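You operate a simulated robot arm through the tools that you are given. There is no shell and no other tool. Be economical: measure what you need, move in short steps, check, and stop when the job is done.

You are at the controls of a simulated two-armed robot. One attempt, no reset.

TASK
Pick up the blue can marked "rail grease" from the top of the long table with one hand, pass it to the other hand and put it on the top of the low stand. Set down upright: blue can.

Only the result counts: the job must be done as asked and must still hold three seconds after the hand-in. Knocking over, shifting, dropping, spilling or breaking anything else fails it.

THE ROBOT
Two 7-joint arms with two-finger grippers on one trunk, on a base that drives. Base frame: it is fixed to the floor where the robot stands at the start and does not move with it; the origin is under the middle of the robot, x ahead of it, y to its left, z up; the surface under the hand at the start is at about z = 0.78. Readings come in m, rad, newtons and seconds.
The left shoulder is at the start at [0.078, 0.151, 0.913], the right one opposite. With the tool pointing down near the work surface each hand reaches from about 0.24 to 0.78 m from the robot's upright axis, wherever it stands, measured 20 degrees to its own side. Places, roughly: top of the low stand (24x13 cm) [-3.28, -2.52, 0.56]. Payload 2.54 kg a hand.
The TCP of each hand is the grasp point between the finger pads, 0.03 m short of the fingertips. In the tool frame z runs along the fingers and y along their closing line. Largest opening 0.116 m; the body of the gripper starts 0.095 m behind the TCP.
Orientation is told as [roll, pitch, yaw] about the base's x, y, z axes, in that order, counted from this pose: with the fingers straight down and closing along the base's y, the tool's x points along the base's -x, its y along +y and its z along -z.

THE INTERFACE
- The arms move only by the tool jog_arm. It takes "left_moves", "right_moves" or both (then of equal length, played together; a hand with none holds still); each is a list of rows, each a list of 7 numbers: the shift along the tool's x, y, z in m, then the turn, a rotation vector about the tool's x, y, z in rad, then the finger opening in m, from 0 to 0.116. In form: [[tx, ty, tz, rx, ry, rz, jaw], ...]. A call has 1 to 20 rows; each row shifts and turns the commanded pose from where the row before left it, along the tool's axes as they then stand. A row lasts 0.2 s, in which the tool goes at most 0.05 m and 0.15 rad; a call with a longer step from one row to the next is refused whole, and so is a gripper value outside its range. Where a pose cannot be reached the arm comes as near as it can. A force on the tool above 40 N (or 10 N above the force at the start of the call, whichever is more), or a blocked arm, ends the call early, and 0.2 s more pass. Each finger travels about 0.072 m/s and halts on what it meets, pressing with about 37 N; the grip force reading is that of the motor and also rises with nothing between the fingers. The clock runs only during rows and for 0.2 s after the last one: add rows that do not move to give the fingers time. It gives the time, the measured TCP pose, the force on the tool (base axes), the opening and the grip force at its end, in the units of the frame above (readings bear some noise), with the torque about the TCP (base axes, N m) and any sound that the robot's microphone picked up.
- Cameras (640 x 400 px; columns grow to the right, rows downward): "scene" is now at [0.1589, -0.0173, 1.0663]; the picture's right is [-0.20, -0.98, 0.00], its down [-0.25, 0.05, -0.97] and it looks along [0.95, -0.19, -0.26] (base axes); focal length 214 px, centre (320, 200). "left" rides on the left gripper at [0.069, 0.015, -0.122] in its tool frame; the picture's right is [-0.21, 0.98, 0.00], its down [-0.83, -0.18, -0.53] and it looks along [-0.52, -0.11, 0.85] (tool axes); focal length 251 px, centre (320, 200). "right" rides on the right gripper at [0.069, -0.015, -0.122] in its tool frame; the picture's right is [0.22, 0.98, 0.00], its down [-0.83, 0.18, -0.53] and it looks along [-0.52, 0.11, 0.85] (tool axes); focal length 251 px, centre (320, 200). There is no depth. A picture from a camera that has moved, and an enlarged one, comes with that camera's place and axes in the base frame and with its lens.
- grab_frame(camera): a new picture of that camera. It takes no simulated time.
- lift_body(by): slides the trunk up (or, below 0, down) by that many m; the arms and the scene camera ride with it, the base frame stays. It gives what a move gives, with no picture.
- steer(legs): drives the robot by 1 to 6 legs, each [ahead, left, turn to the left] in m, m and rad, along the robot's own axes; the way and the turn of a leg run together, so that a leg with both is an arc; at most 1.5 m and 3.142 rad a leg. The arms and the cameras ride along, it lands a little off, and it stops where it bumps. It gives what a move gives.
- head_to(pan, tilt): turns the head with the scene camera to pan (to the left, within 1.396 rad either way) and tilt (down, from -0.506 to 1.204), counted from straight ahead of the robot. It gives what a move gives.
- enlarge(camera, box): a new picture of the part [left, top, right, bottom] of that camera's present view, enlarged. It takes no simulated time.
- job_done(): hands the job in; it is judged then, once.

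Go step by step. Nothing tells you exact positions but the pictures and the camera data: compare them with the known pose of the tool, close in by small moves and look again before you grip or let go. The budget is 120 turns and 88 pictures, counting those below and the enlarged ones. Unless the task says otherwise, let go and move clear before handing in, and close with one line.

The tools are called after "Request:" as name(argument=value, ...) on one line, values as JSON. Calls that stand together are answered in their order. jog_arm: Moves the arms, as the interface text tells. Its arguments: {"type":"object","properties":{"left_moves":{"type":"array","items":{"type":"array","items":{"type":"number"}}},"right_moves":{"type":"array","items":{"type":"array","items":{"type":"number"}}}},"required":[]} The other tools are called the same way: lift_body (by) slides the trunk up or down; steer (legs) drives the base; head_to (pan, tilt) turns the head that bears the scene camera; grab_frame (camera) takes a picture; enlarge (camera, box) takes an enlarged picture of a part of a camera's view; job_done () hands the job in.

At the start:

```text
clock: 0.0
left_tcp_pos: [0.3163, 0.1066, 1.0077]
left_tcp_rot: [-0.002, 0.0, -0.002]
left_contact_force: [-1.0, 0.5, 0.7]
left_moment: [0.0, 0.03, -0.01]
left_finger_gap: 0.116
left_grip_force: 0.0
right_tcp_pos: [0.398, -0.2703, 1.0162]
right_tcp_rot: [-0.001, 0.0, -0.002]
right_contact_force: [1.1, 0.6, -0.3]
right_moment: [-0.02, -0.02, -0.02]
right_finger_gap: 0.1158
right_grip_force: 0.1
trunk travel left (down, up): [-0.15, 0.139]
robot x, y, heading: [0.0013, -0.0017, 0.006]
head pan, tilt: [-0.199, 0.262]
```

scene: 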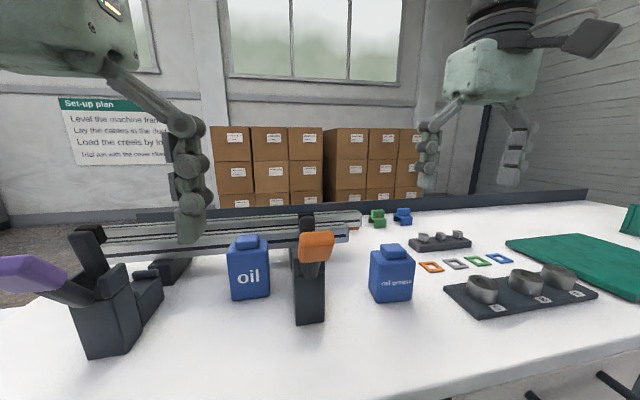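
right: 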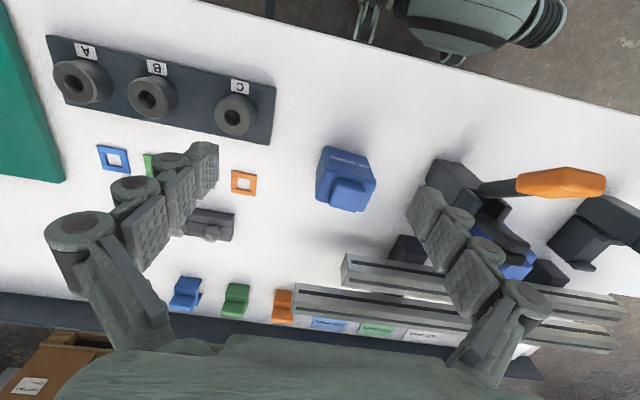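
left: 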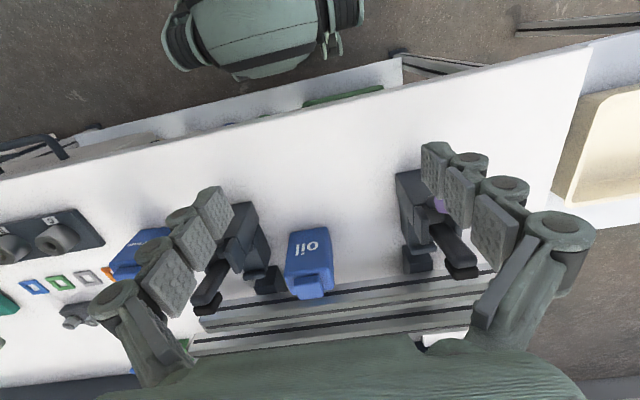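

The "rail grease" can looks to be near (0.48, -0.22), in front of the right hand. I'll take closer views of it before picking.

Request:
enlarge(camera="scene", box=[340, 220, 440, 320])

Request:
enlarge(camera="right", box=[280, 120, 420, 240])

```text
4.00 times, centred on (390, 270) of scene
camera zoom: at [0.1589, -0.0173, 1.0663], right [-0.2, -0.98, 0.0], down [-0.25, 0.05, -0.97], along [0.95, -0.19, -0.26], focal length 858 px, centre (40, -80)
```

zoom: 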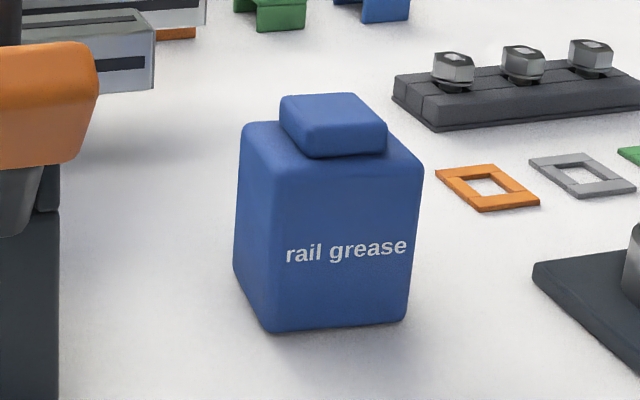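

```text
3.33 times, centred on (350, 180) of right
camera zoom: at [0.329, -0.2856, 1.1393], right [-0.21, 0.98, 0.0], down [0.83, 0.18, 0.53], along [0.52, 0.11, -0.85], focal length 838 px, centre (220, 267)
```

zoom: 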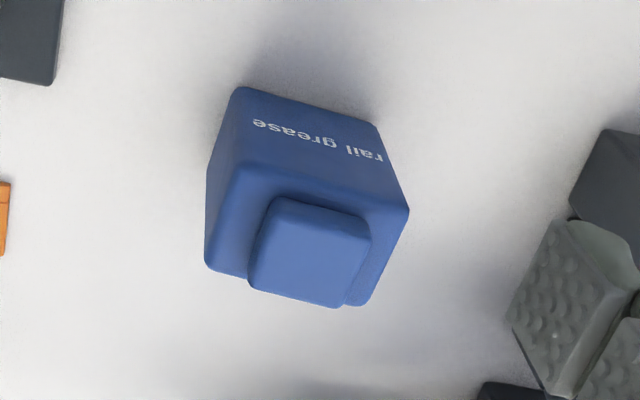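

The can is about 0.065 wide, 0.046 deep and 0.077 to the shoulder, centred near (0.482, -0.219) and yawed by about -0.09. I'll bring the right hand above it.

Request:
jog_arm(right_moves=[[-0.042, 0.025, 0, 0, 0, 0, 0.116], [-0.042, 0.026, 0, 0, 0, 0, 0.116], [0, 0, 0.04, 0, 0, 0, 0.116], [0, 0, 0.02, 0, 0, 0.09, 0.116], [0, 0, 0, 0, 0, 0, 0.116]])

Request:
enlarge(camera="right", box=[160, 100, 480, 300])

Request:
grab_frame(camera="scene")

```text
clock: 1.2
left_tcp_pos: [0.3154, 0.1065, 1.0083]
left_tcp_rot: [0.0, 0.0, 0.0]
left_contact_force: [0.4, 0.0, -0.4]
left_moment: [0.01, 0.0, -0.01]
left_finger_gap: 0.116
left_grip_force: 0.1
right_tcp_pos: [0.4814, -0.2194, 0.9569]
right_tcp_rot: [0.0, 0.0, -0.092]
right_contact_force: [-0.4, -0.2, -0.1]
right_moment: [-0.01, 0.0, -0.01]
right_finger_gap: 0.116
right_grip_force: 0.1
trunk travel left (down, up): [-0.15, 0.139]
robot x, y, heading: [-0.0008, 0.0049, 0.003]
head pan, tilt: [-0.199, 0.262]
```

```text
2.00 times, centred on (320, 200) of right
camera zoom: at [0.4122, -0.2288, 1.0809], right [-0.12, 0.99, 0.0], down [0.84, 0.1, 0.53], along [0.53, 0.07, -0.85], focal length 503 px, centre (320, 200)
```

zoom: 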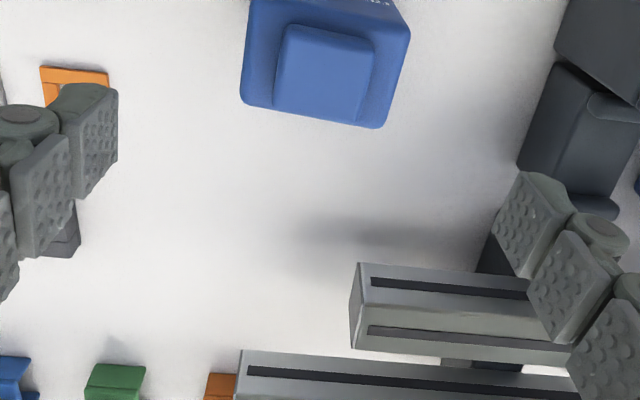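

```text
81 pictures are left
camera scene: at [0.1589, -0.0173, 1.0663], right [-0.2, -0.98, 0.0], down [-0.25, 0.05, -0.97], along [0.95, -0.19, -0.26], focal length 214 px, centre (320, 200)
```

scene: 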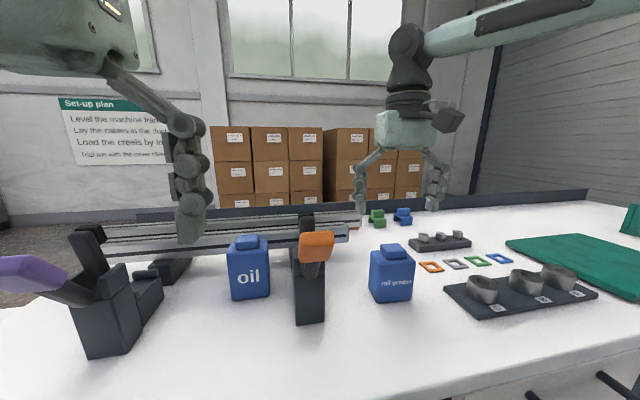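

The hand is centred over the can within a few millimetres, so I'll go straight down and grip.

Request:
jog_arm(right_moves=[[0, 0.001, 0.04, 0, 0, 0, 0.116], [0, 0, 0.04, 0, 0, 0, 0.116], [0, 0, 0.03, 0, 0, 0, 0.116], [0, 0, 0.011, 0, 0, 0, 0.116], [0, 0, 0, 0, 0, 0, 0.116]])

Request:
grab_frame(camera="scene")

Request:
grab_frame(camera="right")

```text
clock: 2.4
left_tcp_pos: [0.3155, 0.1075, 1.0091]
left_tcp_rot: [-0.002, 0.001, 0.001]
left_contact_force: [0.6, 0.4, 0.4]
left_moment: [0.0, -0.04, -0.02]
left_finger_gap: 0.116
left_grip_force: 0.0
right_tcp_pos: [0.4821, -0.2189, 0.8354]
right_tcp_rot: [-0.001, -0.001, -0.091]
right_contact_force: [-0.1, -0.4, -0.4]
right_moment: [0.0, 0.0, 0.0]
right_finger_gap: 0.116
right_grip_force: 0.0
trunk travel left (down, up): [-0.15, 0.139]
robot x, y, heading: [-0.0036, 0.0015, -0.003]
head pan, tilt: [-0.199, 0.262]
```

```text
80 pictures are left
camera scene: at [0.1588, -0.0173, 1.0663], right [-0.2, -0.98, 0.0], down [-0.25, 0.05, -0.97], along [0.95, -0.19, -0.26], focal length 214 px, centre (320, 200)
```

scene: 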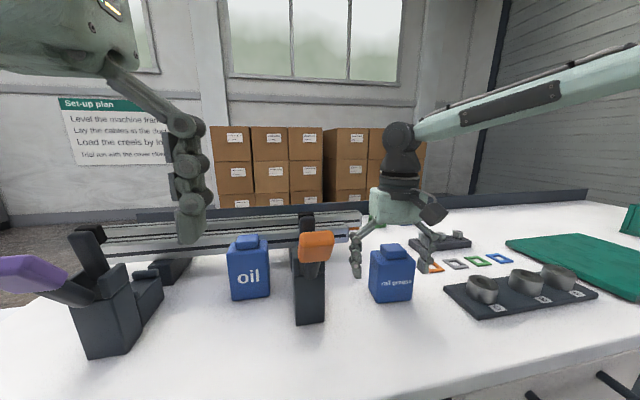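

```text
79 pictures are left
camera right: at [0.4112, -0.2267, 0.959], right [-0.12, 0.99, 0.0], down [0.84, 0.11, 0.53], along [0.53, 0.07, -0.85], focal length 251 px, centre (320, 200)
```

right: 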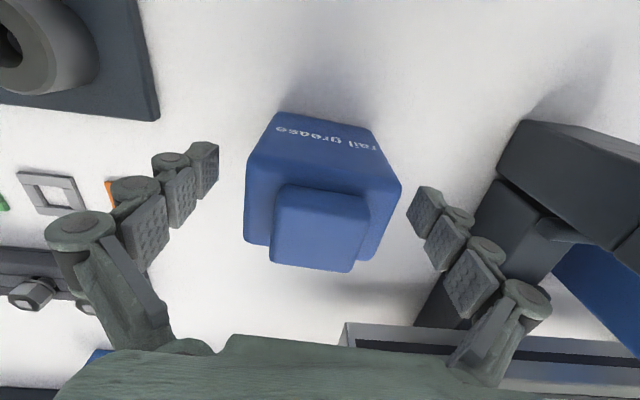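

The fingers straddle the can evenly. I'll go 1 cm lower for a better bite and close.

Request:
jog_arm(right_moves=[[0, 0, 0.011, 0, 0, 0, 0.116], [0, 0, 0, 0, 0, 0, 0.09], [0, 0, 0, 0, 0, 0, 0.06], [0, 0, 0, 0, 0, 0, 0.05], [0, 0, 0, 0, 0, 0, 0.05], [0, 0, 0, 0, 0, 0, 0.05]])

Request:
grab_frame(camera="right")

```text
clock: 3.8
left_tcp_pos: [0.3153, 0.1066, 1.0088]
left_tcp_rot: [-0.003, -0.002, 0.001]
left_contact_force: [-0.3, 0.2, -0.4]
left_moment: [0.01, 0.03, -0.03]
left_finger_gap: 0.116
left_grip_force: 0.1
right_tcp_pos: [0.4815, -0.2186, 0.8246]
right_tcp_rot: [0.001, -0.002, -0.09]
right_contact_force: [0.6, -1.9, 2.7]
right_moment: [-0.27, 0.08, 0.02]
right_finger_gap: 0.0695
right_grip_force: 36.7
trunk travel left (down, up): [-0.15, 0.139]
robot x, y, heading: [-0.0016, 0.0006, 0.002]
head pan, tilt: [-0.199, 0.262]
```

```text
78 pictures are left
camera right: at [0.4116, -0.2274, 0.9471], right [-0.12, 0.99, 0.0], down [0.84, 0.11, 0.53], along [0.53, 0.07, -0.85], focal length 251 px, centre (320, 200)
```

right: 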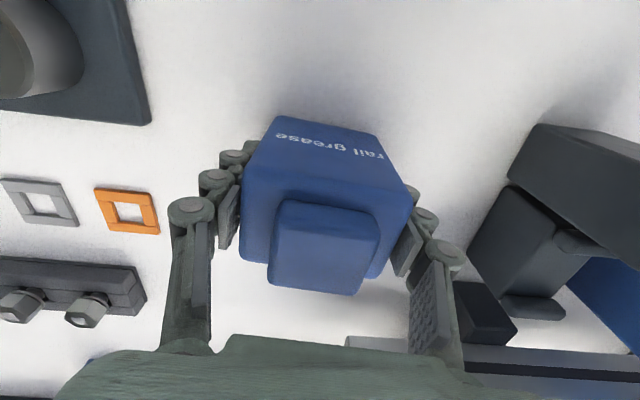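

The can is gripped at a 0.0695 opening. I'll lift it straight up.

Request:
jog_arm(right_moves=[[0, 0, -0.02, 0, 0, 0, 0.05], [0, 0, -0.04, 0, 0, 0, 0.05], [0, 0, -0.05, 0, 0, 0, 0.05], [0, 0, -0.05, 0, 0, 0, 0.05], [0, 0, -0.05, 0, 0, 0, 0.05], [0, 0, -0.03, 0, 0, 0, 0.05], [0, 0, 0, 0, 0, 0, 0.05]])

Request:
grab_frame(camera="scene")

```text
clock: 5.4
left_tcp_pos: [0.3165, 0.1062, 1.008]
left_tcp_rot: [-0.002, -0.001, 0.001]
left_contact_force: [0.4, 0.8, -0.6]
left_moment: [-0.01, 0.01, 0.0]
left_finger_gap: 0.1163
left_grip_force: 0.1
right_tcp_pos: [0.4835, -0.2204, 1.0647]
right_tcp_rot: [0.0, 0.001, -0.092]
right_contact_force: [0.9, 0.2, -3.5]
right_moment: [0.04, -0.02, 0.01]
right_finger_gap: 0.0693
right_grip_force: 37.1
trunk travel left (down, up): [-0.15, 0.139]
robot x, y, heading: [-0.0006, 0.0002, 0.001]
head pan, tilt: [-0.199, 0.262]
```

```text
77 pictures are left
camera scene: at [0.1591, -0.0174, 1.0662], right [-0.2, -0.98, 0.0], down [-0.25, 0.05, -0.97], along [0.95, -0.19, -0.26], focal length 214 px, centre (320, 200)
```

scene: 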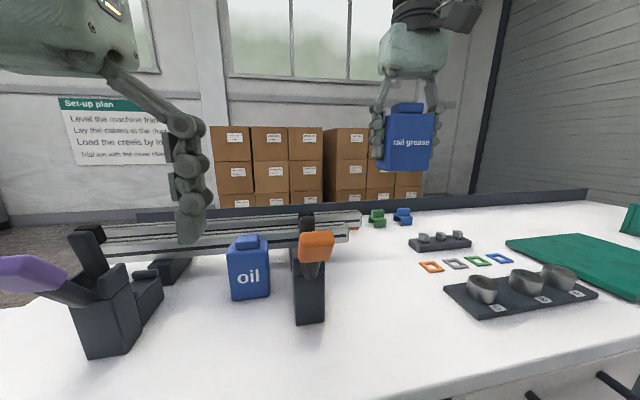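

The can is held. I'll look to both sides before driving away from the table.

Request:
head_to(pan=-1.39, tilt=0.3)

Request:
grab_frame(camera="scene")

Request:
head_to(pan=1.39, tilt=0.3)

Request:
grab_frame(camera="scene")

```text
clock: 6.8
left_tcp_pos: [0.3167, 0.1068, 1.0079]
left_tcp_rot: [-0.001, 0.001, 0.0]
left_contact_force: [0.6, -0.3, 0.0]
left_moment: [0.02, -0.03, -0.01]
left_finger_gap: 0.1161
left_grip_force: 0.2
right_tcp_pos: [0.4824, -0.2187, 1.0644]
right_tcp_rot: [0.001, 0.0, -0.093]
right_contact_force: [0.1, 0.2, -3.1]
right_moment: [0.0, 0.02, -0.03]
right_finger_gap: 0.0694
right_grip_force: 37.0
trunk travel left (down, up): [-0.15, 0.139]
robot x, y, heading: [0.0013, 0.0006, 0.005]
head pan, tilt: [-1.389, 0.3]
```

```text
76 pictures are left
camera scene: at [0.0844, -0.0907, 1.0626], right [-0.98, -0.18, 0.0], down [-0.05, 0.29, -0.96], along [0.17, -0.94, -0.3], focal length 214 px, centre (320, 200)
```

scene: 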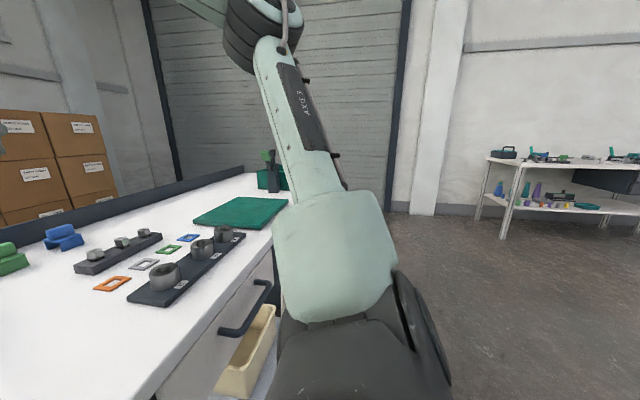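

```text
clock: 9.2
left_tcp_pos: [0.3169, 0.1059, 1.0071]
left_tcp_rot: [-0.001, 0.001, 0.001]
left_contact_force: [-0.1, 0.0, 0.0]
left_moment: [-0.03, 0.0, -0.01]
left_finger_gap: 0.1161
left_grip_force: 0.1
right_tcp_pos: [0.4818, -0.2198, 1.0645]
right_tcp_rot: [0.0, 0.0, -0.091]
right_contact_force: [-1.4, 0.5, -3.5]
right_moment: [-0.02, -0.02, 0.01]
right_finger_gap: 0.0692
right_grip_force: 36.5
trunk travel left (down, up): [-0.15, 0.139]
robot x, y, heading: [-0.0023, -0.0018, -0.0]
head pan, tilt: [1.389, 0.3]
```

```text
75 pictures are left
camera scene: at [0.0844, 0.0929, 1.0626], right [0.98, -0.18, 0.0], down [-0.05, -0.29, -0.96], along [0.17, 0.94, -0.3], focal length 214 px, centre (320, 200)
```

scene: 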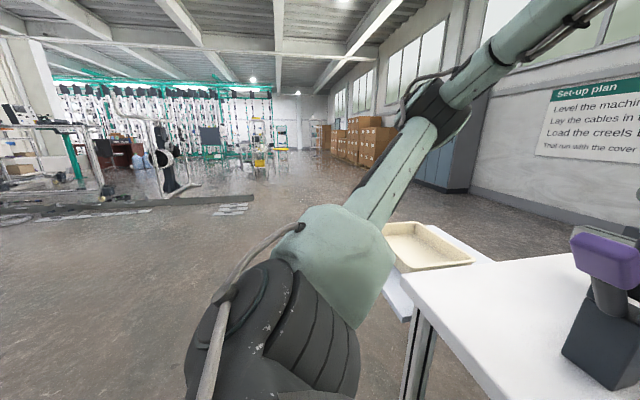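

The floor at both sides is clear, and a shelf bench stands behind to the right. I'll back away from the table and turn right, then look for the stand.

Request:
steer(legs=[[-0.6, 0, 0], [0, 0, -1.3]])

Request:
head_to(pan=-0.9, tilt=0.3)

Request:
grab_frame(camera="scene")

```text
clock: 15.8
left_tcp_pos: [-0.4005, -0.2699, 1.0081]
left_tcp_rot: [0.002, -0.002, -1.256]
left_contact_force: [-0.4, -0.5, 0.8]
left_moment: [0.01, -0.01, -0.01]
left_finger_gap: 0.1159
left_grip_force: 0.0
right_tcp_pos: [-0.6581, -0.5282, 1.0631]
right_tcp_rot: [0.001, 0.0, -1.348]
right_contact_force: [-0.4, -0.3, -3.6]
right_moment: [0.01, 0.0, -0.01]
right_finger_gap: 0.0695
right_grip_force: 37.4
trunk travel left (down, up): [-0.15, 0.139]
robot x, y, heading: [-0.6003, -0.0032, -1.262]
head pan, tilt: [1.389, 0.3]
```

```text
clock: 18.0
left_tcp_pos: [-0.4004, -0.2698, 1.0084]
left_tcp_rot: [-0.002, 0.0, -1.256]
left_contact_force: [-0.2, -0.6, 0.4]
left_moment: [0.03, 0.0, 0.02]
left_finger_gap: 0.1158
left_grip_force: 0.0
right_tcp_pos: [-0.6584, -0.528, 1.0639]
right_tcp_rot: [0.0, 0.0, -1.349]
right_contact_force: [-0.4, 0.4, -4.0]
right_moment: [0.01, 0.0, 0.01]
right_finger_gap: 0.0694
right_grip_force: 37.0
trunk travel left (down, up): [-0.15, 0.139]
robot x, y, heading: [-0.599, -0.0003, -1.261]
head pan, tilt: [-0.901, 0.3]
```

```text
74 pictures are left
camera scene: at [-0.6299, -0.1433, 1.0626], right [-0.83, 0.55, 0.0], down [0.16, 0.25, -0.96], along [-0.53, -0.8, -0.3], focal length 214 px, centre (320, 200)
```

scene: 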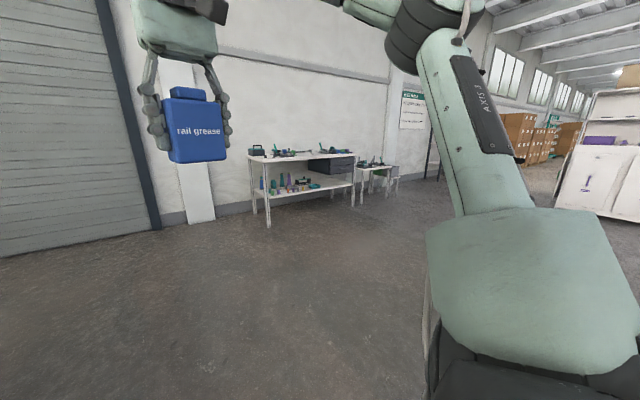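

The stand seems to be the small table near (-3.3, -2.5). I'll do the handover here in free space, and first turn the left hand to a tilted side approach (fingers forward-right, 35° down).

Request:
jog_arm(left_moves=[[-0.0243, -0.02, -0.02, 0, 0, 0, 0.116], [-0.0243, -0.02, -0.02, 0, 0, 0, 0.116], [-0.0243, -0.02, -0.02, 0, 0, 0, 0.116], [-0.0243, -0.02, -0.02, 0, 0, 0, 0.116], [0, 0, 0, 0, 0, 0.131, 0.116], [0, 0, 0, 0, 0, 0.131, 0.116], [0, 0, 0, 0, 0, 0.131, 0.116], [0, 0, 0, 0, 0, 0.131, 0.116], [0, 0, 0, 0, 0, 0.131, 0.116], [0, 0, 0, 0, 0, 0.131, 0.116], [0, 0, 0, 0, -0.137, 0, 0.116], [0, 0, 0, 0, -0.137, 0, 0.116], [0, 0, 0, 0, -0.137, 0, 0.116], [0, 0, 0, 0, -0.137, 0, 0.116], [0, 0, 0, 0, -0.137, 0, 0.116], [0, 0, 0, 0, -0.137, 0, 0.116], [0, 0, 0, 0, -0.137, 0, 0.116], [0, 0, 0, 0, 0, 0, 0.116]])

Request:
head_to(pan=0, tilt=0.1)

Request:
grab_frame(camera="scene")

```text
clock: 21.8
left_tcp_pos: [-0.4465, -0.3872, 1.0887]
left_tcp_rot: [-0.001, -0.961, -2.041]
left_contact_force: [0.7, 0.3, -0.3]
left_moment: [-0.01, -0.01, 0.02]
left_finger_gap: 0.1158
left_grip_force: 0.0
right_tcp_pos: [-0.6591, -0.5291, 1.0639]
right_tcp_rot: [0.0, -0.001, -1.349]
right_contact_force: [-1.1, -0.1, -3.2]
right_moment: [0.0, 0.03, -0.01]
right_finger_gap: 0.0694
right_grip_force: 36.9
trunk travel left (down, up): [-0.15, 0.139]
robot x, y, heading: [-0.598, -0.0042, -1.262]
head pan, tilt: [-0.901, 0.3]
```

```text
clock: 23.0
left_tcp_pos: [-0.446, -0.3866, 1.0886]
left_tcp_rot: [-0.002, -0.961, -2.041]
left_contact_force: [-0.6, -0.3, 0.3]
left_moment: [0.01, 0.05, -0.01]
left_finger_gap: 0.116
left_grip_force: 0.1
right_tcp_pos: [-0.6591, -0.5293, 1.0645]
right_tcp_rot: [-0.001, -0.001, -1.349]
right_contact_force: [0.1, -0.2, -2.2]
right_moment: [0.03, 0.0, -0.01]
right_finger_gap: 0.0693
right_grip_force: 36.4
trunk travel left (down, up): [-0.15, 0.139]
robot x, y, heading: [-0.5999, -0.0035, -1.26]
head pan, tilt: [0.0, 0.099]
```

```text
73 pictures are left
camera scene: at [-0.5499, -0.1532, 1.0813], right [-0.95, -0.31, 0.0], down [-0.03, 0.1, -0.99], along [0.31, -0.95, -0.1], focal length 214 px, centre (320, 200)
```

scene: 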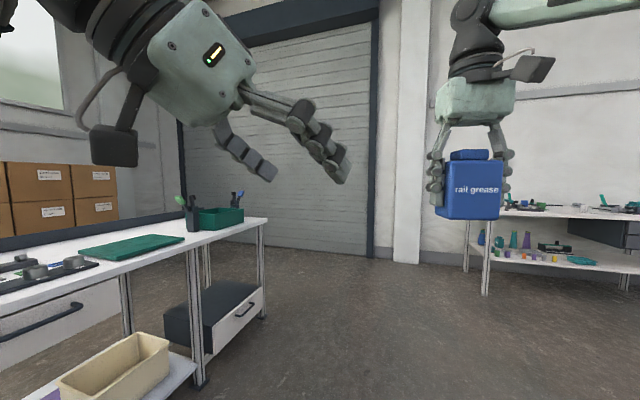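

The left hand is posed. Now I'll turn the right hand by about 50° and bring the can to the handover point in the middle.

Request:
jog_arm(right_moves=[[0, 0, 0, 0, 0, -0.146, 0.05], [0, 0, 0, 0, 0, -0.146, 0.05], [0, 0, 0, 0, 0, -0.146, 0.05], [0, 0, 0, 0, 0, -0.146, 0.05], [0, 0, 0, 0, 0, -0.146, 0.05], [0, 0, 0, 0, 0, -0.145, 0.05], [-0.0313, 0.025, 0.011, 0, 0, 0, 0.05], [-0.0313, 0.025, 0.011, 0, 0, 0, 0.05], [-0.0313, 0.025, 0.011, 0, 0, 0, 0.05], [-0.0313, 0.025, 0.011, 0, 0, 0, 0.05], [0, 0, 0, 0, 0, 0, 0.05]])

Request:
grab_frame(camera="scene")

Request:
grab_frame(camera="left")

Request:
grab_frame(camera="right")

```text
clock: 25.4
left_tcp_pos: [-0.4462, -0.3879, 1.0872]
left_tcp_rot: [-0.003, -0.961, -2.042]
left_contact_force: [-0.8, 0.8, -0.8]
left_moment: [-0.03, 0.02, -0.01]
left_finger_gap: 0.1162
left_grip_force: 0.0
right_tcp_pos: [-0.5673, -0.4863, 1.001]
right_tcp_rot: [-0.001, 0.0, -0.474]
right_contact_force: [-0.2, -0.3, -2.4]
right_moment: [0.05, 0.02, -0.02]
right_finger_gap: 0.0697
right_grip_force: 37.5
right hand out of reach, approached as far as the arm can: row 8, 9, 10
trunk travel left (down, up): [-0.15, 0.139]
robot x, y, heading: [-0.5941, -0.0034, -1.26]
head pan, tilt: [0.0, 0.099]
```

```text
72 pictures are left
camera scene: at [-0.5498, -0.1532, 1.0813], right [-0.95, -0.31, 0.0], down [-0.03, 0.09, -0.99], along [0.31, -0.95, -0.1], focal length 214 px, centre (320, 200)
```

scene: 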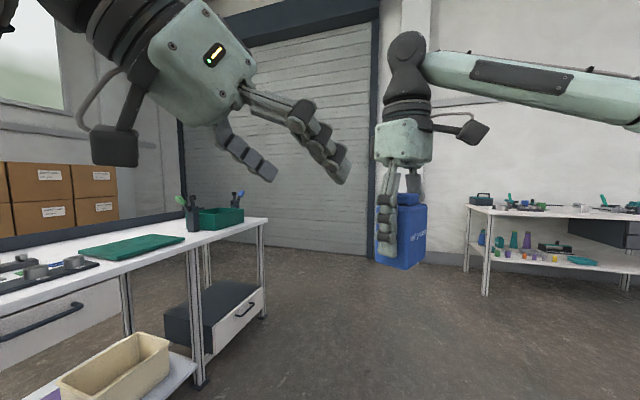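

```text
71 pictures are left
camera left: at [-0.3684, -0.2693, 1.1021], right [0.81, -0.55, 0.17], down [-0.18, 0.05, 0.98], along [-0.55, -0.83, -0.06], focal length 251 px, centre (320, 200)
```

left: 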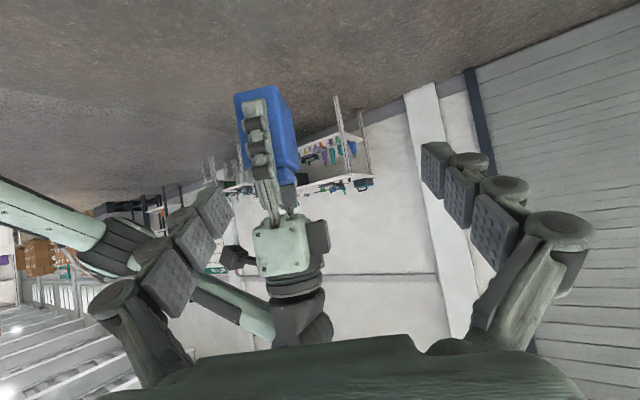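

```text
70 pictures are left
camera right: at [-0.6363, -0.4685, 1.1244], right [0.25, 0.97, 0.0], down [0.82, -0.22, 0.53], along [0.52, -0.14, -0.85], focal length 251 px, centre (320, 200)
```

right: 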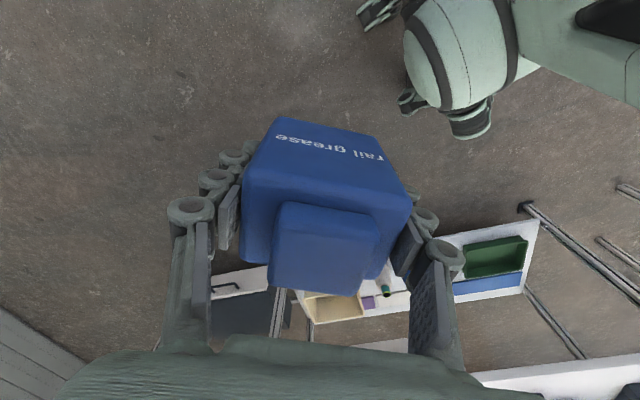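

The right arm stopped at its reach limit, but the can is in a usable spot. I'll line the left hand up laterally and approach part way.

Request:
jog_arm(left_moves=[[0, -0.0326, 0, 0, 0, 0, 0.116], [0, -0.0326, 0, 0, 0, 0, 0.116], [0.001, 0, 0.04, 0, 0, 0, 0.116], [0, 0, 0, 0, 0, 0, 0.116]])

Request:
grab_frame(camera="left")

Request:
grab_frame(camera="scene")

```text
clock: 26.4
left_tcp_pos: [-0.5192, -0.3858, 1.0652]
left_tcp_rot: [0.0, -0.96, -2.042]
left_contact_force: [0.0, 0.0, 1.2]
left_moment: [0.02, 0.0, 0.0]
left_finger_gap: 0.116
left_grip_force: 0.1
right_tcp_pos: [-0.568, -0.4865, 1.0016]
right_tcp_rot: [-0.001, 0.0, -0.474]
right_contact_force: [0.4, 0.0, -2.8]
right_moment: [0.0, 0.04, 0.02]
right_finger_gap: 0.0693
right_grip_force: 37.1
trunk travel left (down, up): [-0.15, 0.139]
robot x, y, heading: [-0.5955, 0.0001, -1.261]
head pan, tilt: [0.0, 0.099]
```

```text
69 pictures are left
camera left: at [-0.4409, -0.2672, 1.0785], right [0.81, -0.55, 0.17], down [-0.18, 0.05, 0.98], along [-0.55, -0.83, -0.06], focal length 251 px, centre (320, 200)
```

left: 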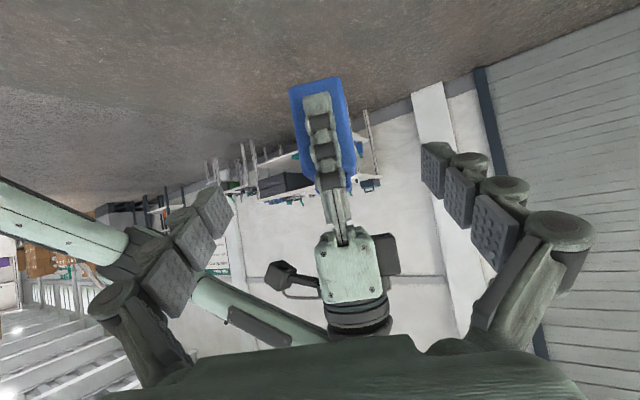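

```text
68 pictures are left
camera scene: at [-0.5498, -0.1531, 1.0813], right [-0.95, -0.31, 0.0], down [-0.03, 0.09, -0.99], along [0.31, -0.95, -0.1], focal length 214 px, centre (320, 200)
```

scene: 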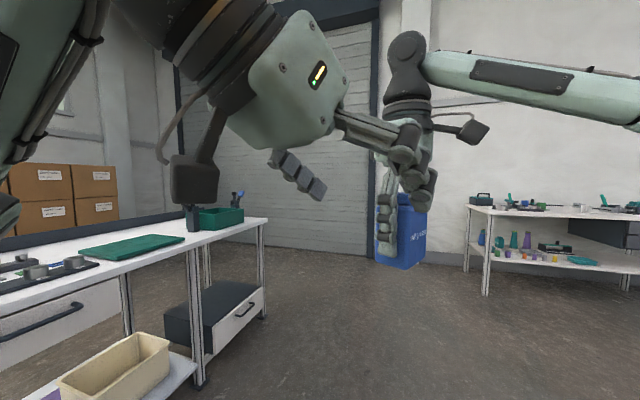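

Lateral alignment is within about 2 mm. I'll close in along the tool axis, checking part way.

Request:
jog_arm(left_moves=[[0.008, 0.001, 0.03, 0, 0, 0, 0.116], [0, 0, 0.03, 0, 0, 0, 0.116], [0, 0, 0.02, 0, 0, 0, 0.116], [0, 0, 0, 0, 0, 0, 0.116]])

Request:
grab_frame(camera="left")

Request:
grab_frame(camera="scene")

Request:
grab_frame(camera="right")

```text
clock: 27.4
left_tcp_pos: [-0.5472, -0.441, 1.0121]
left_tcp_rot: [-0.002, -0.959, -2.044]
left_contact_force: [0.3, 0.1, -0.2]
left_moment: [0.03, 0.02, 0.0]
left_finger_gap: 0.116
left_grip_force: 0.1
right_tcp_pos: [-0.5678, -0.4866, 1.0009]
right_tcp_rot: [0.0, 0.0, -0.472]
right_contact_force: [-0.3, -1.2, -4.4]
right_moment: [-0.01, -0.05, -0.02]
right_finger_gap: 0.0693
right_grip_force: 36.8
trunk travel left (down, up): [-0.15, 0.139]
robot x, y, heading: [-0.5964, -0.0018, -1.259]
head pan, tilt: [0.0, 0.099]
```

```text
67 pictures are left
camera left: at [-0.4691, -0.3242, 1.0268], right [0.81, -0.55, 0.17], down [-0.18, 0.05, 0.98], along [-0.55, -0.83, -0.06], focal length 251 px, centre (320, 200)
```

left: 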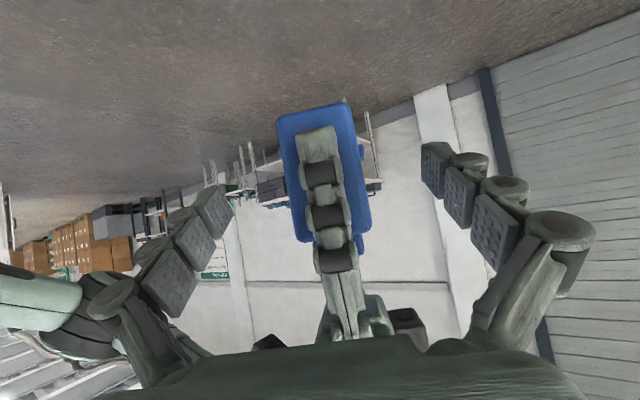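

```text
66 pictures are left
camera scene: at [-0.5498, -0.1531, 1.0813], right [-0.95, -0.31, 0.0], down [-0.03, 0.09, -0.99], along [0.31, -0.95, -0.1], focal length 214 px, centre (320, 200)
```

scene: 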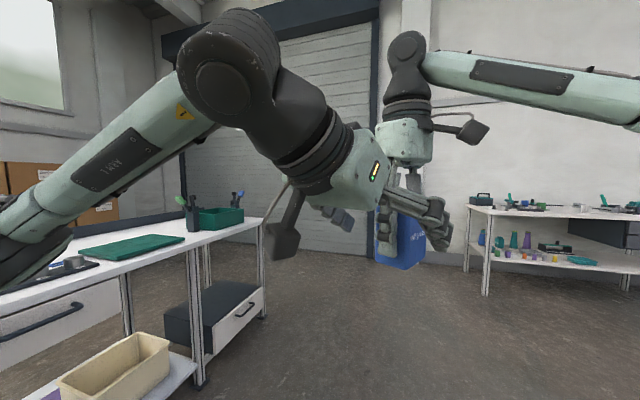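

```text
65 pictures are left
camera right: at [-0.6364, -0.4686, 1.1247], right [0.25, 0.97, 0.0], down [0.82, -0.22, 0.53], along [0.52, -0.14, -0.85], focal length 251 px, centre (320, 200)
```

right: 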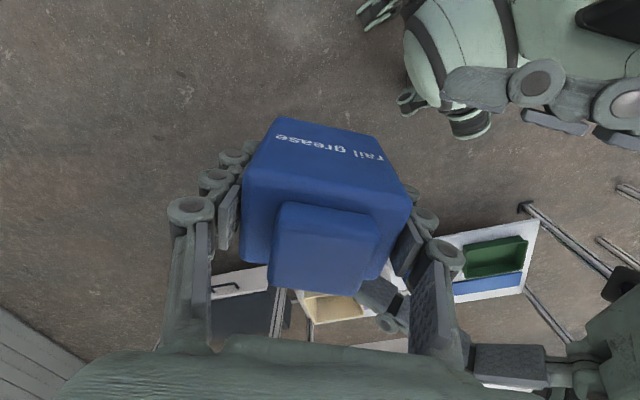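

Both left fingers straddle the can with no contact. I'll continue in short steps.

Request:
jog_arm(left_moves=[[0, 0, 0.015, 0, 0, 0, 0.116], [0, 0, 0.015, 0, 0, 0, 0.116], [0, 0, 0, 0, 0, 0, 0.116]])

Request:
grab_frame(camera="right")

Request:
enlarge(camera="scene", box=[320, 80, 480, 280])

Request:
grab_frame(camera="left")

```text
clock: 28.2
left_tcp_pos: [-0.5572, -0.4614, 0.9963]
left_tcp_rot: [-0.002, -0.959, -2.042]
left_contact_force: [0.0, -0.4, -0.3]
left_moment: [0.01, 0.0, -0.01]
left_finger_gap: 0.1158
left_grip_force: 0.0
right_tcp_pos: [-0.5681, -0.487, 1.0008]
right_tcp_rot: [-0.001, 0.001, -0.472]
right_contact_force: [0.1, -0.1, -4.6]
right_moment: [-0.05, -0.01, -0.02]
right_finger_gap: 0.0695
right_grip_force: 36.8
trunk travel left (down, up): [-0.15, 0.139]
robot x, y, heading: [-0.5992, 0.0006, -1.258]
head pan, tilt: [0.0, 0.099]
```

```text
64 pictures are left
camera right: at [-0.6364, -0.4686, 1.1247], right [0.25, 0.97, 0.0], down [0.82, -0.22, 0.53], along [0.52, -0.14, -0.85], focal length 251 px, centre (320, 200)
```

right: 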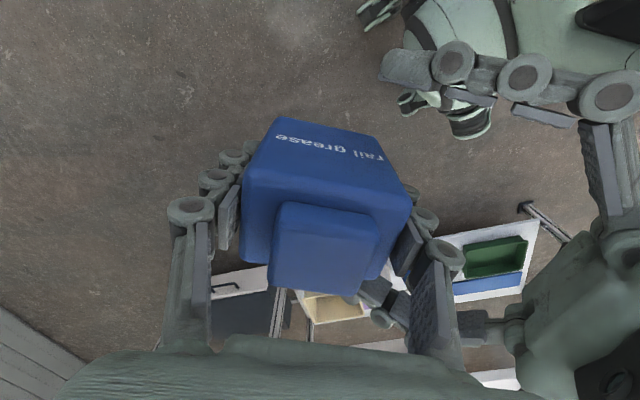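

```text
2.00 times, centred on (400, 180) of scene
camera zoom: at [-0.5498, -0.1531, 1.0813], right [-0.95, -0.31, 0.0], down [-0.03, 0.09, -0.99], along [0.31, -0.95, -0.1], focal length 429 px, centre (160, 240)
```

zoom: 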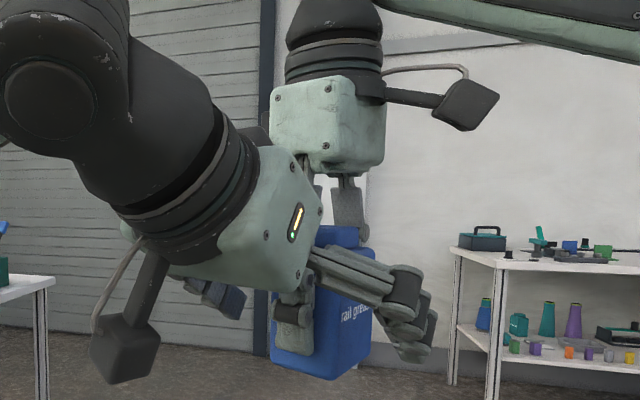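

```text
62 pictures are left
camera left: at [-0.4796, -0.3442, 1.01], right [0.81, -0.55, 0.17], down [-0.18, 0.05, 0.98], along [-0.55, -0.83, -0.06], focal length 251 px, centre (320, 200)
```

left: 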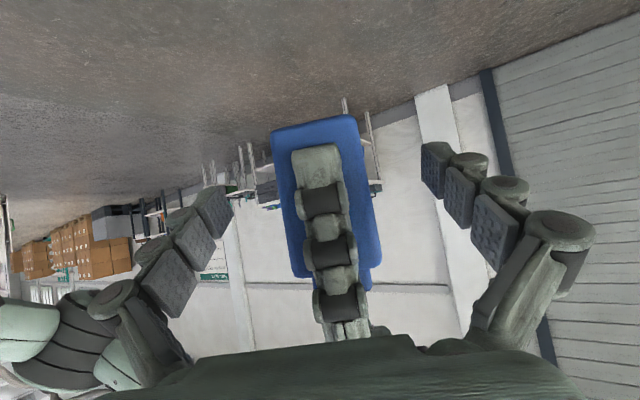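

There is still about 2 cm of clearance between the left palm and the right finger links. I'll take one more small step in.

Request:
jog_arm(left_moves=[[0, 0, 0.008, 0, 0, 0, 0.116], [0, 0, 0.006, 0, 0, 0, 0.116], [0, 0, 0, 0, 0, 0, 0.116]])

Request:
grab_frame(camera="right")

Request:
enlarge(camera="scene", box=[350, 120, 470, 280])

```text
clock: 29.0
left_tcp_pos: [-0.5616, -0.4717, 0.9876]
left_tcp_rot: [-0.002, -0.961, -2.043]
left_contact_force: [0.2, -0.8, 0.1]
left_moment: [0.0, 0.0, 0.02]
left_finger_gap: 0.1159
left_grip_force: 0.2
right_tcp_pos: [-0.5684, -0.4876, 1.0016]
right_tcp_rot: [0.0, 0.001, -0.474]
right_contact_force: [0.0, -0.4, -4.0]
right_moment: [0.02, -0.02, -0.01]
right_finger_gap: 0.0696
right_grip_force: 37.2
trunk travel left (down, up): [-0.15, 0.139]
robot x, y, heading: [-0.5953, -0.0039, -1.26]
head pan, tilt: [0.0, 0.099]
```

```text
61 pictures are left
camera right: at [-0.6364, -0.4686, 1.1247], right [0.25, 0.97, 0.0], down [0.82, -0.22, 0.53], along [0.52, -0.14, -0.85], focal length 251 px, centre (320, 200)
```

right: 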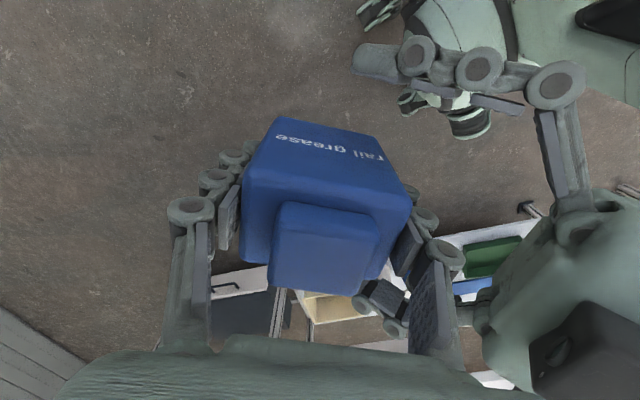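

```text
2.50 times, centred on (410, 200) of scene
camera zoom: at [-0.5498, -0.1531, 1.0813], right [-0.95, -0.31, 0.0], down [-0.03, 0.09, -0.99], along [0.31, -0.95, -0.1], focal length 536 px, centre (95, 200)
```

zoom: 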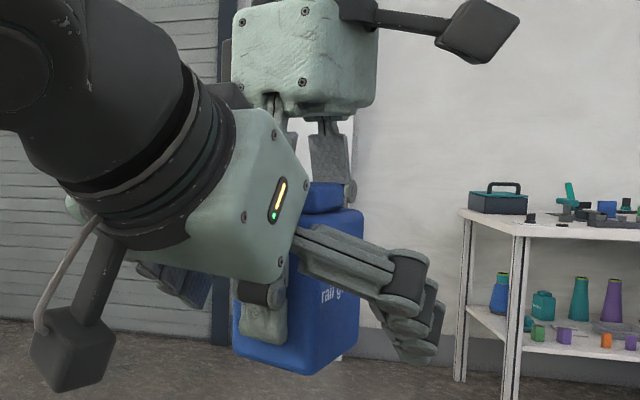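

No contact and well centred, so I'll close the left hand on the can's lower half.

Request:
jog_arm(left_moves=[[0, 0, 0, 0, 0, 0, 0.09], [0, 0, 0, 0, 0, 0, 0.06], [0, 0, 0, 0, 0, 0, 0.03], [0, 0, 0, 0, 0, 0, 0.03], [0, 0, 0, 0, 0, 0, 0.03], [0, 0, 0, 0, 0, 0, 0.03]])

Request:
grab_frame(camera="right")

Request:
grab_frame(camera="left")

Request:
enlarge(camera="scene", box=[350, 120, 470, 280])

```text
clock: 30.4
left_tcp_pos: [-0.5622, -0.4724, 0.9875]
left_tcp_rot: [-0.001, -0.957, -2.039]
left_contact_force: [8.9, -1.5, 0.5]
left_moment: [-0.04, -0.2, 0.09]
left_finger_gap: 0.0492
left_grip_force: 36.7
right_tcp_pos: [-0.5685, -0.487, 1.0011]
right_tcp_rot: [-0.001, 0.003, -0.475]
right_contact_force: [-7.4, 1.2, -3.9]
right_moment: [0.08, 0.28, 0.01]
right_finger_gap: 0.0693
right_grip_force: 36.9
trunk travel left (down, up): [-0.15, 0.139]
robot x, y, heading: [-0.5992, -0.0042, -1.258]
head pan, tilt: [0.0, 0.099]
```

```text
59 pictures are left
camera right: at [-0.6366, -0.4686, 1.1247], right [0.25, 0.97, 0.0], down [0.82, -0.22, 0.53], along [0.52, -0.14, -0.85], focal length 251 px, centre (320, 200)
```

right: 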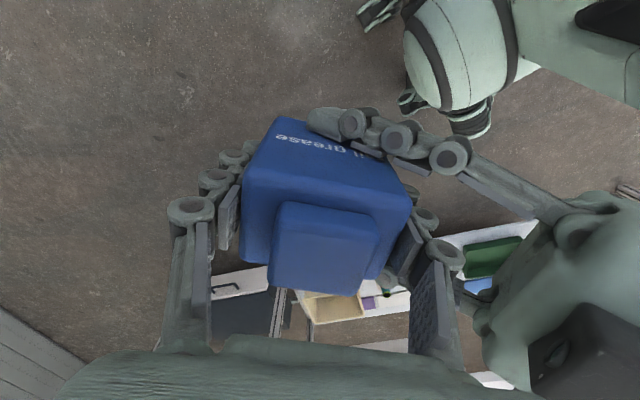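

```text
58 pictures are left
camera left: at [-0.4838, -0.3549, 1.0014], right [0.81, -0.55, 0.17], down [-0.18, 0.05, 0.98], along [-0.55, -0.83, -0.06], focal length 251 px, centre (320, 200)
```

left: 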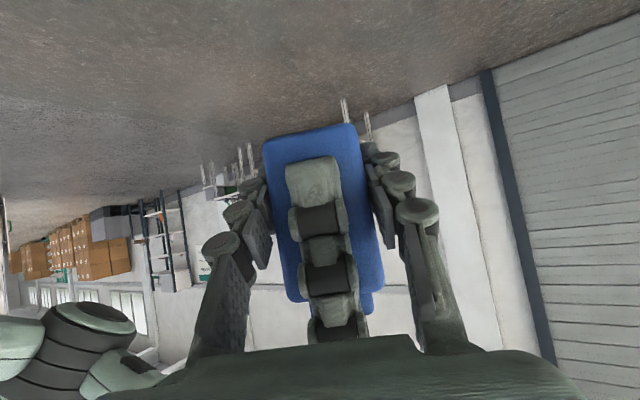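

```text
2.50 times, centred on (410, 200) of scene
camera zoom: at [-0.5498, -0.1531, 1.0813], right [-0.95, -0.31, 0.0], down [-0.03, 0.09, -0.99], along [0.31, -0.95, -0.1], focal length 536 px, centre (95, 200)
```

zoom: 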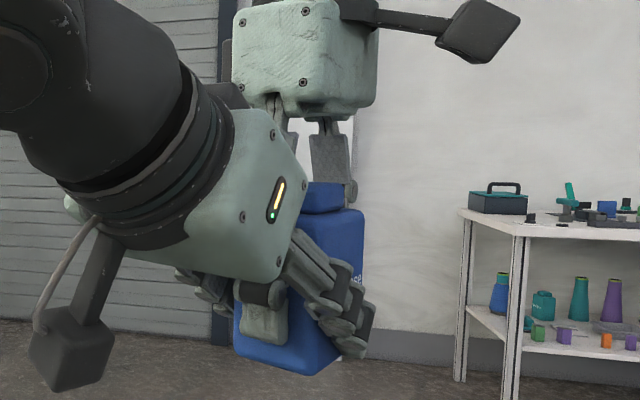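

Both hands now hold the can. I'll open the right hand only slightly and test with a tiny upward step.

Request:
jog_arm(right_moves=[[0, 0, 0, 0, 0, 0, 0.075], [0, 0, 0, 0, 0, 0, 0.085], [0, 0, 0, 0, 0, 0, 0.085], [0, 0, -0.004, 0, 0, 0, 0.085]])

```text
clock: 31.4
left_tcp_pos: [-0.5629, -0.4714, 0.9867]
left_tcp_rot: [-0.002, -0.96, -2.04]
left_contact_force: [-0.8, 0.2, -0.5]
left_moment: [0.06, -0.03, 0.01]
left_finger_gap: 0.0489
left_grip_force: 37.0
right_tcp_pos: [-0.5672, -0.4867, 1.005]
right_tcp_rot: [0.0, 0.0, -0.475]
right_contact_force: [0.2, 0.0, 0.2]
right_moment: [0.03, -0.03, 0.02]
right_finger_gap: 0.0852
right_grip_force: 0.1
trunk travel left (down, up): [-0.15, 0.139]
robot x, y, heading: [-0.5954, -0.0021, -1.255]
head pan, tilt: [0.0, 0.099]
```

Request:
jog_arm(right_moves=[[0, 0, -0.01, 0, 0, 0, 0.085], [0, 0, -0.01, 0, 0, 0, 0.085], [0, 0, 0, 0, 0, 0, 0.085]])

Request:
grab_frame(camera="left")

```text
clock: 32.2
left_tcp_pos: [-0.562, -0.4731, 0.9879]
left_tcp_rot: [-0.003, -0.957, -2.042]
left_contact_force: [0.0, -1.4, 0.0]
left_moment: [0.04, -0.06, 0.01]
left_finger_gap: 0.0492
left_grip_force: 36.6
right_tcp_pos: [-0.5759, -0.4878, 1.0229]
right_tcp_rot: [0.0, -0.001, -0.475]
right_contact_force: [-0.6, 0.7, -0.1]
right_moment: [-0.02, 0.02, 0.0]
right_finger_gap: 0.0851
right_grip_force: 0.0
right hand out of reach, approached as far as the arm can: row 1, 2
trunk travel left (down, up): [-0.15, 0.139]
robot x, y, heading: [-0.6006, -0.0014, -1.259]
head pan, tilt: [0.0, 0.099]
```

```text
56 pictures are left
camera left: at [-0.4842, -0.3546, 1.0013], right [0.81, -0.55, 0.17], down [-0.18, 0.05, 0.98], along [-0.55, -0.83, -0.06], focal length 251 px, centre (320, 200)
```

left: 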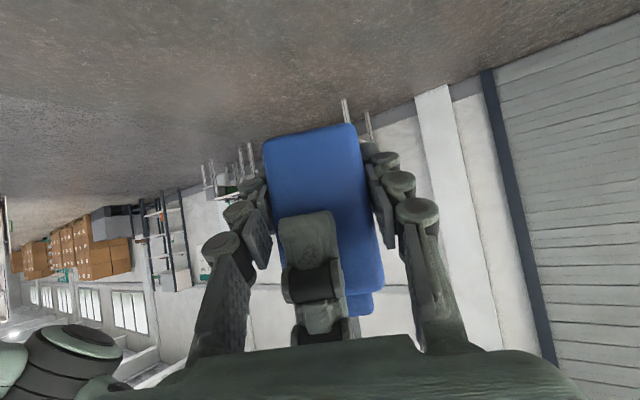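

The left hand holds the can alone, but the right arm is at its reach limit going up. I'll lower the left hand away from the right hand instead.

Request:
jog_arm(left_moves=[[0.0164, 0, 0.0115, 0, 0, 0, 0.03], [0.0246, 0, 0.0172, 0, 0, 0, 0.03], [0.0246, 0, 0.0172, 0, 0, 0, 0.03], [0.0246, 0, 0.0172, 0, 0, 0, 0.03], [0, 0, 0, 0, 0, 0, 0.03]])

Request:
grab_frame(camera="scene")

Request:
grab_frame(camera="left")

```text
clock: 33.4
left_tcp_pos: [-0.5614, -0.4695, 0.876]
left_tcp_rot: [-0.003, -0.96, -2.041]
left_contact_force: [-0.7, -0.1, 0.1]
left_moment: [0.08, -0.05, 0.02]
left_finger_gap: 0.0491
left_grip_force: 36.8
right_tcp_pos: [-0.5749, -0.4862, 1.0221]
right_tcp_rot: [0.0, -0.001, -0.475]
right_contact_force: [0.2, 0.8, 1.0]
right_moment: [0.0, 0.03, 0.0]
right_finger_gap: 0.085
right_grip_force: 0.1
trunk travel left (down, up): [-0.15, 0.139]
robot x, y, heading: [-0.5975, -0.0039, -1.258]
head pan, tilt: [0.0, 0.099]
```

```text
55 pictures are left
camera scene: at [-0.5498, -0.1531, 1.0813], right [-0.95, -0.31, 0.0], down [-0.03, 0.09, -0.99], along [0.31, -0.95, -0.1], focal length 214 px, centre (320, 200)
```

scene: 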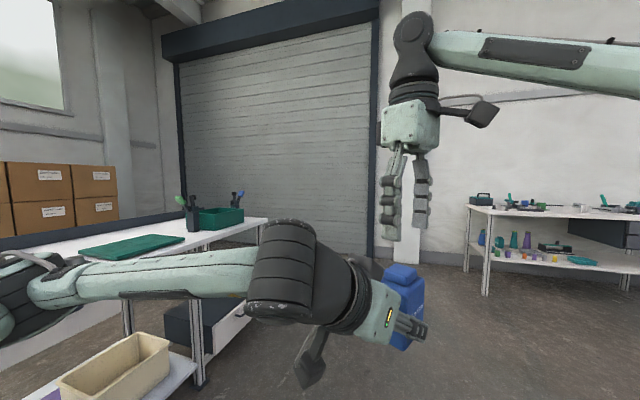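

```text
54 pictures are left
camera left: at [-0.4837, -0.3513, 0.8891], right [0.81, -0.55, 0.17], down [-0.18, 0.05, 0.98], along [-0.55, -0.83, -0.06], focal length 251 px, centre (320, 200)
```

left: 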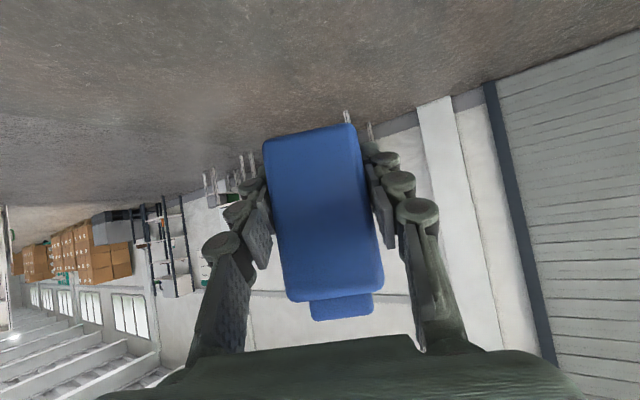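

The pass is done: the left hand holds the can, whose bottom is about 0.031 below the left TCP. I'll tuck the right hand back, turn towards the stand and drive closer.

Request:
jog_arm(right_moves=[[0.031, -0.014, -0.006, 0, 0, 0, 0.085], [0.031, -0.014, -0.006, 0, 0, 0, 0.085], [0.031, -0.014, -0.006, 0, 0, 0, 0.085], [0.031, -0.014, -0.006, 0, 0, 0, 0.085], [0.031, -0.014, -0.006, 0, 0, 0, 0.085], [0, 0, 0, 0, 0, 0.131, 0.085], [0, 0, 0, 0, 0, 0.131, 0.085], [0, 0, 0, 0, 0, 0.131, 0.085], [0, 0, 0, 0, 0, 0.131, 0.085], [0, 0, 0, 0, 0, 0.131, 0.085], [0, 0, 0, 0, 0, 0.131, 0.085], [0, 0, 0, 0, 0, 0, 0.085]])

Request:
steer(legs=[[0, 0, -1.127], [1.2, 0, 0]])

Request:
head_to(pan=0, tilt=0.3)

Request:
grab_frame(camera="scene")

```text
clock: 36.0
left_tcp_pos: [-0.562, -0.4697, 0.8747]
left_tcp_rot: [-0.001, -0.959, -2.042]
left_contact_force: [-0.1, 0.0, 0.2]
left_moment: [0.07, -0.03, 0.01]
left_finger_gap: 0.0489
left_grip_force: 36.5
right_tcp_pos: [-0.7447, -0.4775, 1.0539]
right_tcp_rot: [0.0, -0.002, -1.261]
right_contact_force: [0.4, -0.1, 0.3]
right_moment: [-0.01, 0.0, 0.03]
right_finger_gap: 0.0852
right_grip_force: 0.0
trunk travel left (down, up): [-0.15, 0.139]
robot x, y, heading: [-0.5986, -0.0013, -1.269]
head pan, tilt: [0.0, 0.099]
```

```text
clock: 45.0
left_tcp_pos: [-1.8195, -1.1524, 0.8754]
left_tcp_rot: [-0.001, -0.959, -3.079]
left_contact_force: [0.1, -0.7, 0.1]
left_moment: [0.01, -0.06, 0.0]
left_finger_gap: 0.0493
left_grip_force: 37.0
right_tcp_pos: [-1.9207, -0.9975, 1.0509]
right_tcp_rot: [0.001, -0.001, -2.295]
right_contact_force: [0.0, -0.8, 0.1]
right_moment: [-0.01, -0.01, -0.02]
right_finger_gap: 0.0852
right_grip_force: 0.1
trunk travel left (down, up): [-0.15, 0.139]
robot x, y, heading: [-1.4375, -0.884, -2.294]
head pan, tilt: [0.0, 0.099]
```

```text
clock: 45.7
left_tcp_pos: [-1.8193, -1.152, 0.8735]
left_tcp_rot: [-0.001, -0.958, -3.078]
left_contact_force: [-0.4, -0.3, -0.8]
left_moment: [0.0, -0.11, 0.02]
left_finger_gap: 0.0492
left_grip_force: 37.0
right_tcp_pos: [-1.9216, -0.9994, 1.052]
right_tcp_rot: [-0.001, -0.001, -2.296]
right_contact_force: [0.6, 0.3, -0.4]
right_moment: [-0.02, 0.03, 0.0]
right_finger_gap: 0.0847
right_grip_force: 0.1
trunk travel left (down, up): [-0.15, 0.139]
robot x, y, heading: [-1.4351, -0.8828, -2.292]
head pan, tilt: [0.0, 0.3]
```

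```text
53 pictures are left
camera scene: at [-1.5442, -1.002, 1.0627], right [-0.75, 0.66, 0.0], down [0.2, 0.22, -0.96], along [-0.63, -0.72, -0.3], focal length 214 px, centre (320, 200)
```

scene: 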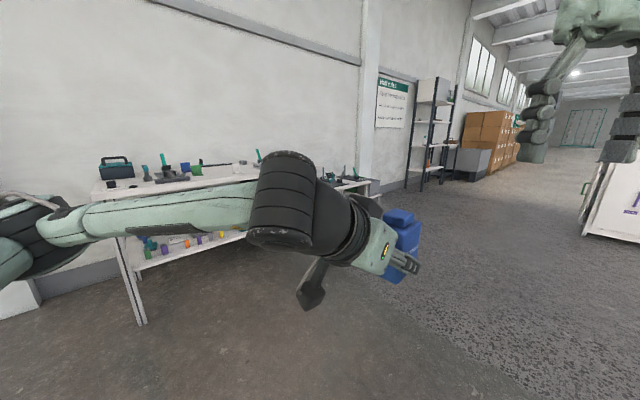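

The stand is hidden behind my left elbow. I'll shift sideways and ahead over clear floor to see it better.

Request:
steer(legs=[[0.9, -0.75, 0]])

Request:
grab_frame(camera="scene")

```text
clock: 53.3
left_tcp_pos: [-2.9527, -1.3626, 0.8748]
left_tcp_rot: [-0.002, -0.957, -3.039]
left_contact_force: [0.0, -0.6, -0.2]
left_moment: [0.02, 0.01, -0.01]
left_finger_gap: 0.0489
left_grip_force: 36.9
right_tcp_pos: [-3.0601, -1.2105, 1.0524]
right_tcp_rot: [-0.001, 0.0, -2.257]
right_contact_force: [0.3, 0.2, -1.0]
right_moment: [0.0, -0.01, -0.03]
right_finger_gap: 0.0846
right_grip_force: 0.0
trunk travel left (down, up): [-0.15, 0.139]
robot x, y, heading: [-2.581, -1.0764, -2.253]
head pan, tilt: [0.0, 0.3]
```

```text
52 pictures are left
camera scene: at [-2.684, -1.2001, 1.0626], right [-0.78, 0.63, 0.0], down [0.19, 0.23, -0.96], along [-0.6, -0.74, -0.3], focal length 214 px, centre (320, 200)
```

scene: 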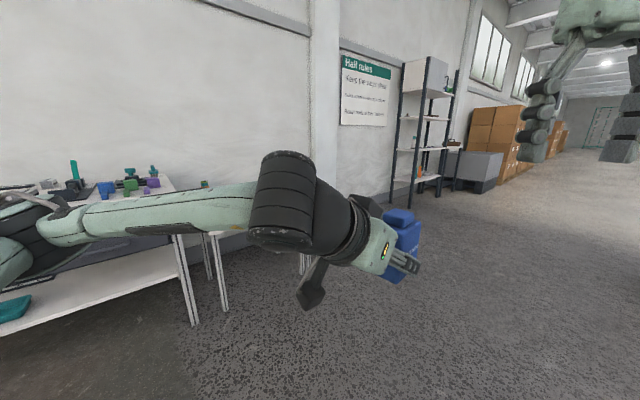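

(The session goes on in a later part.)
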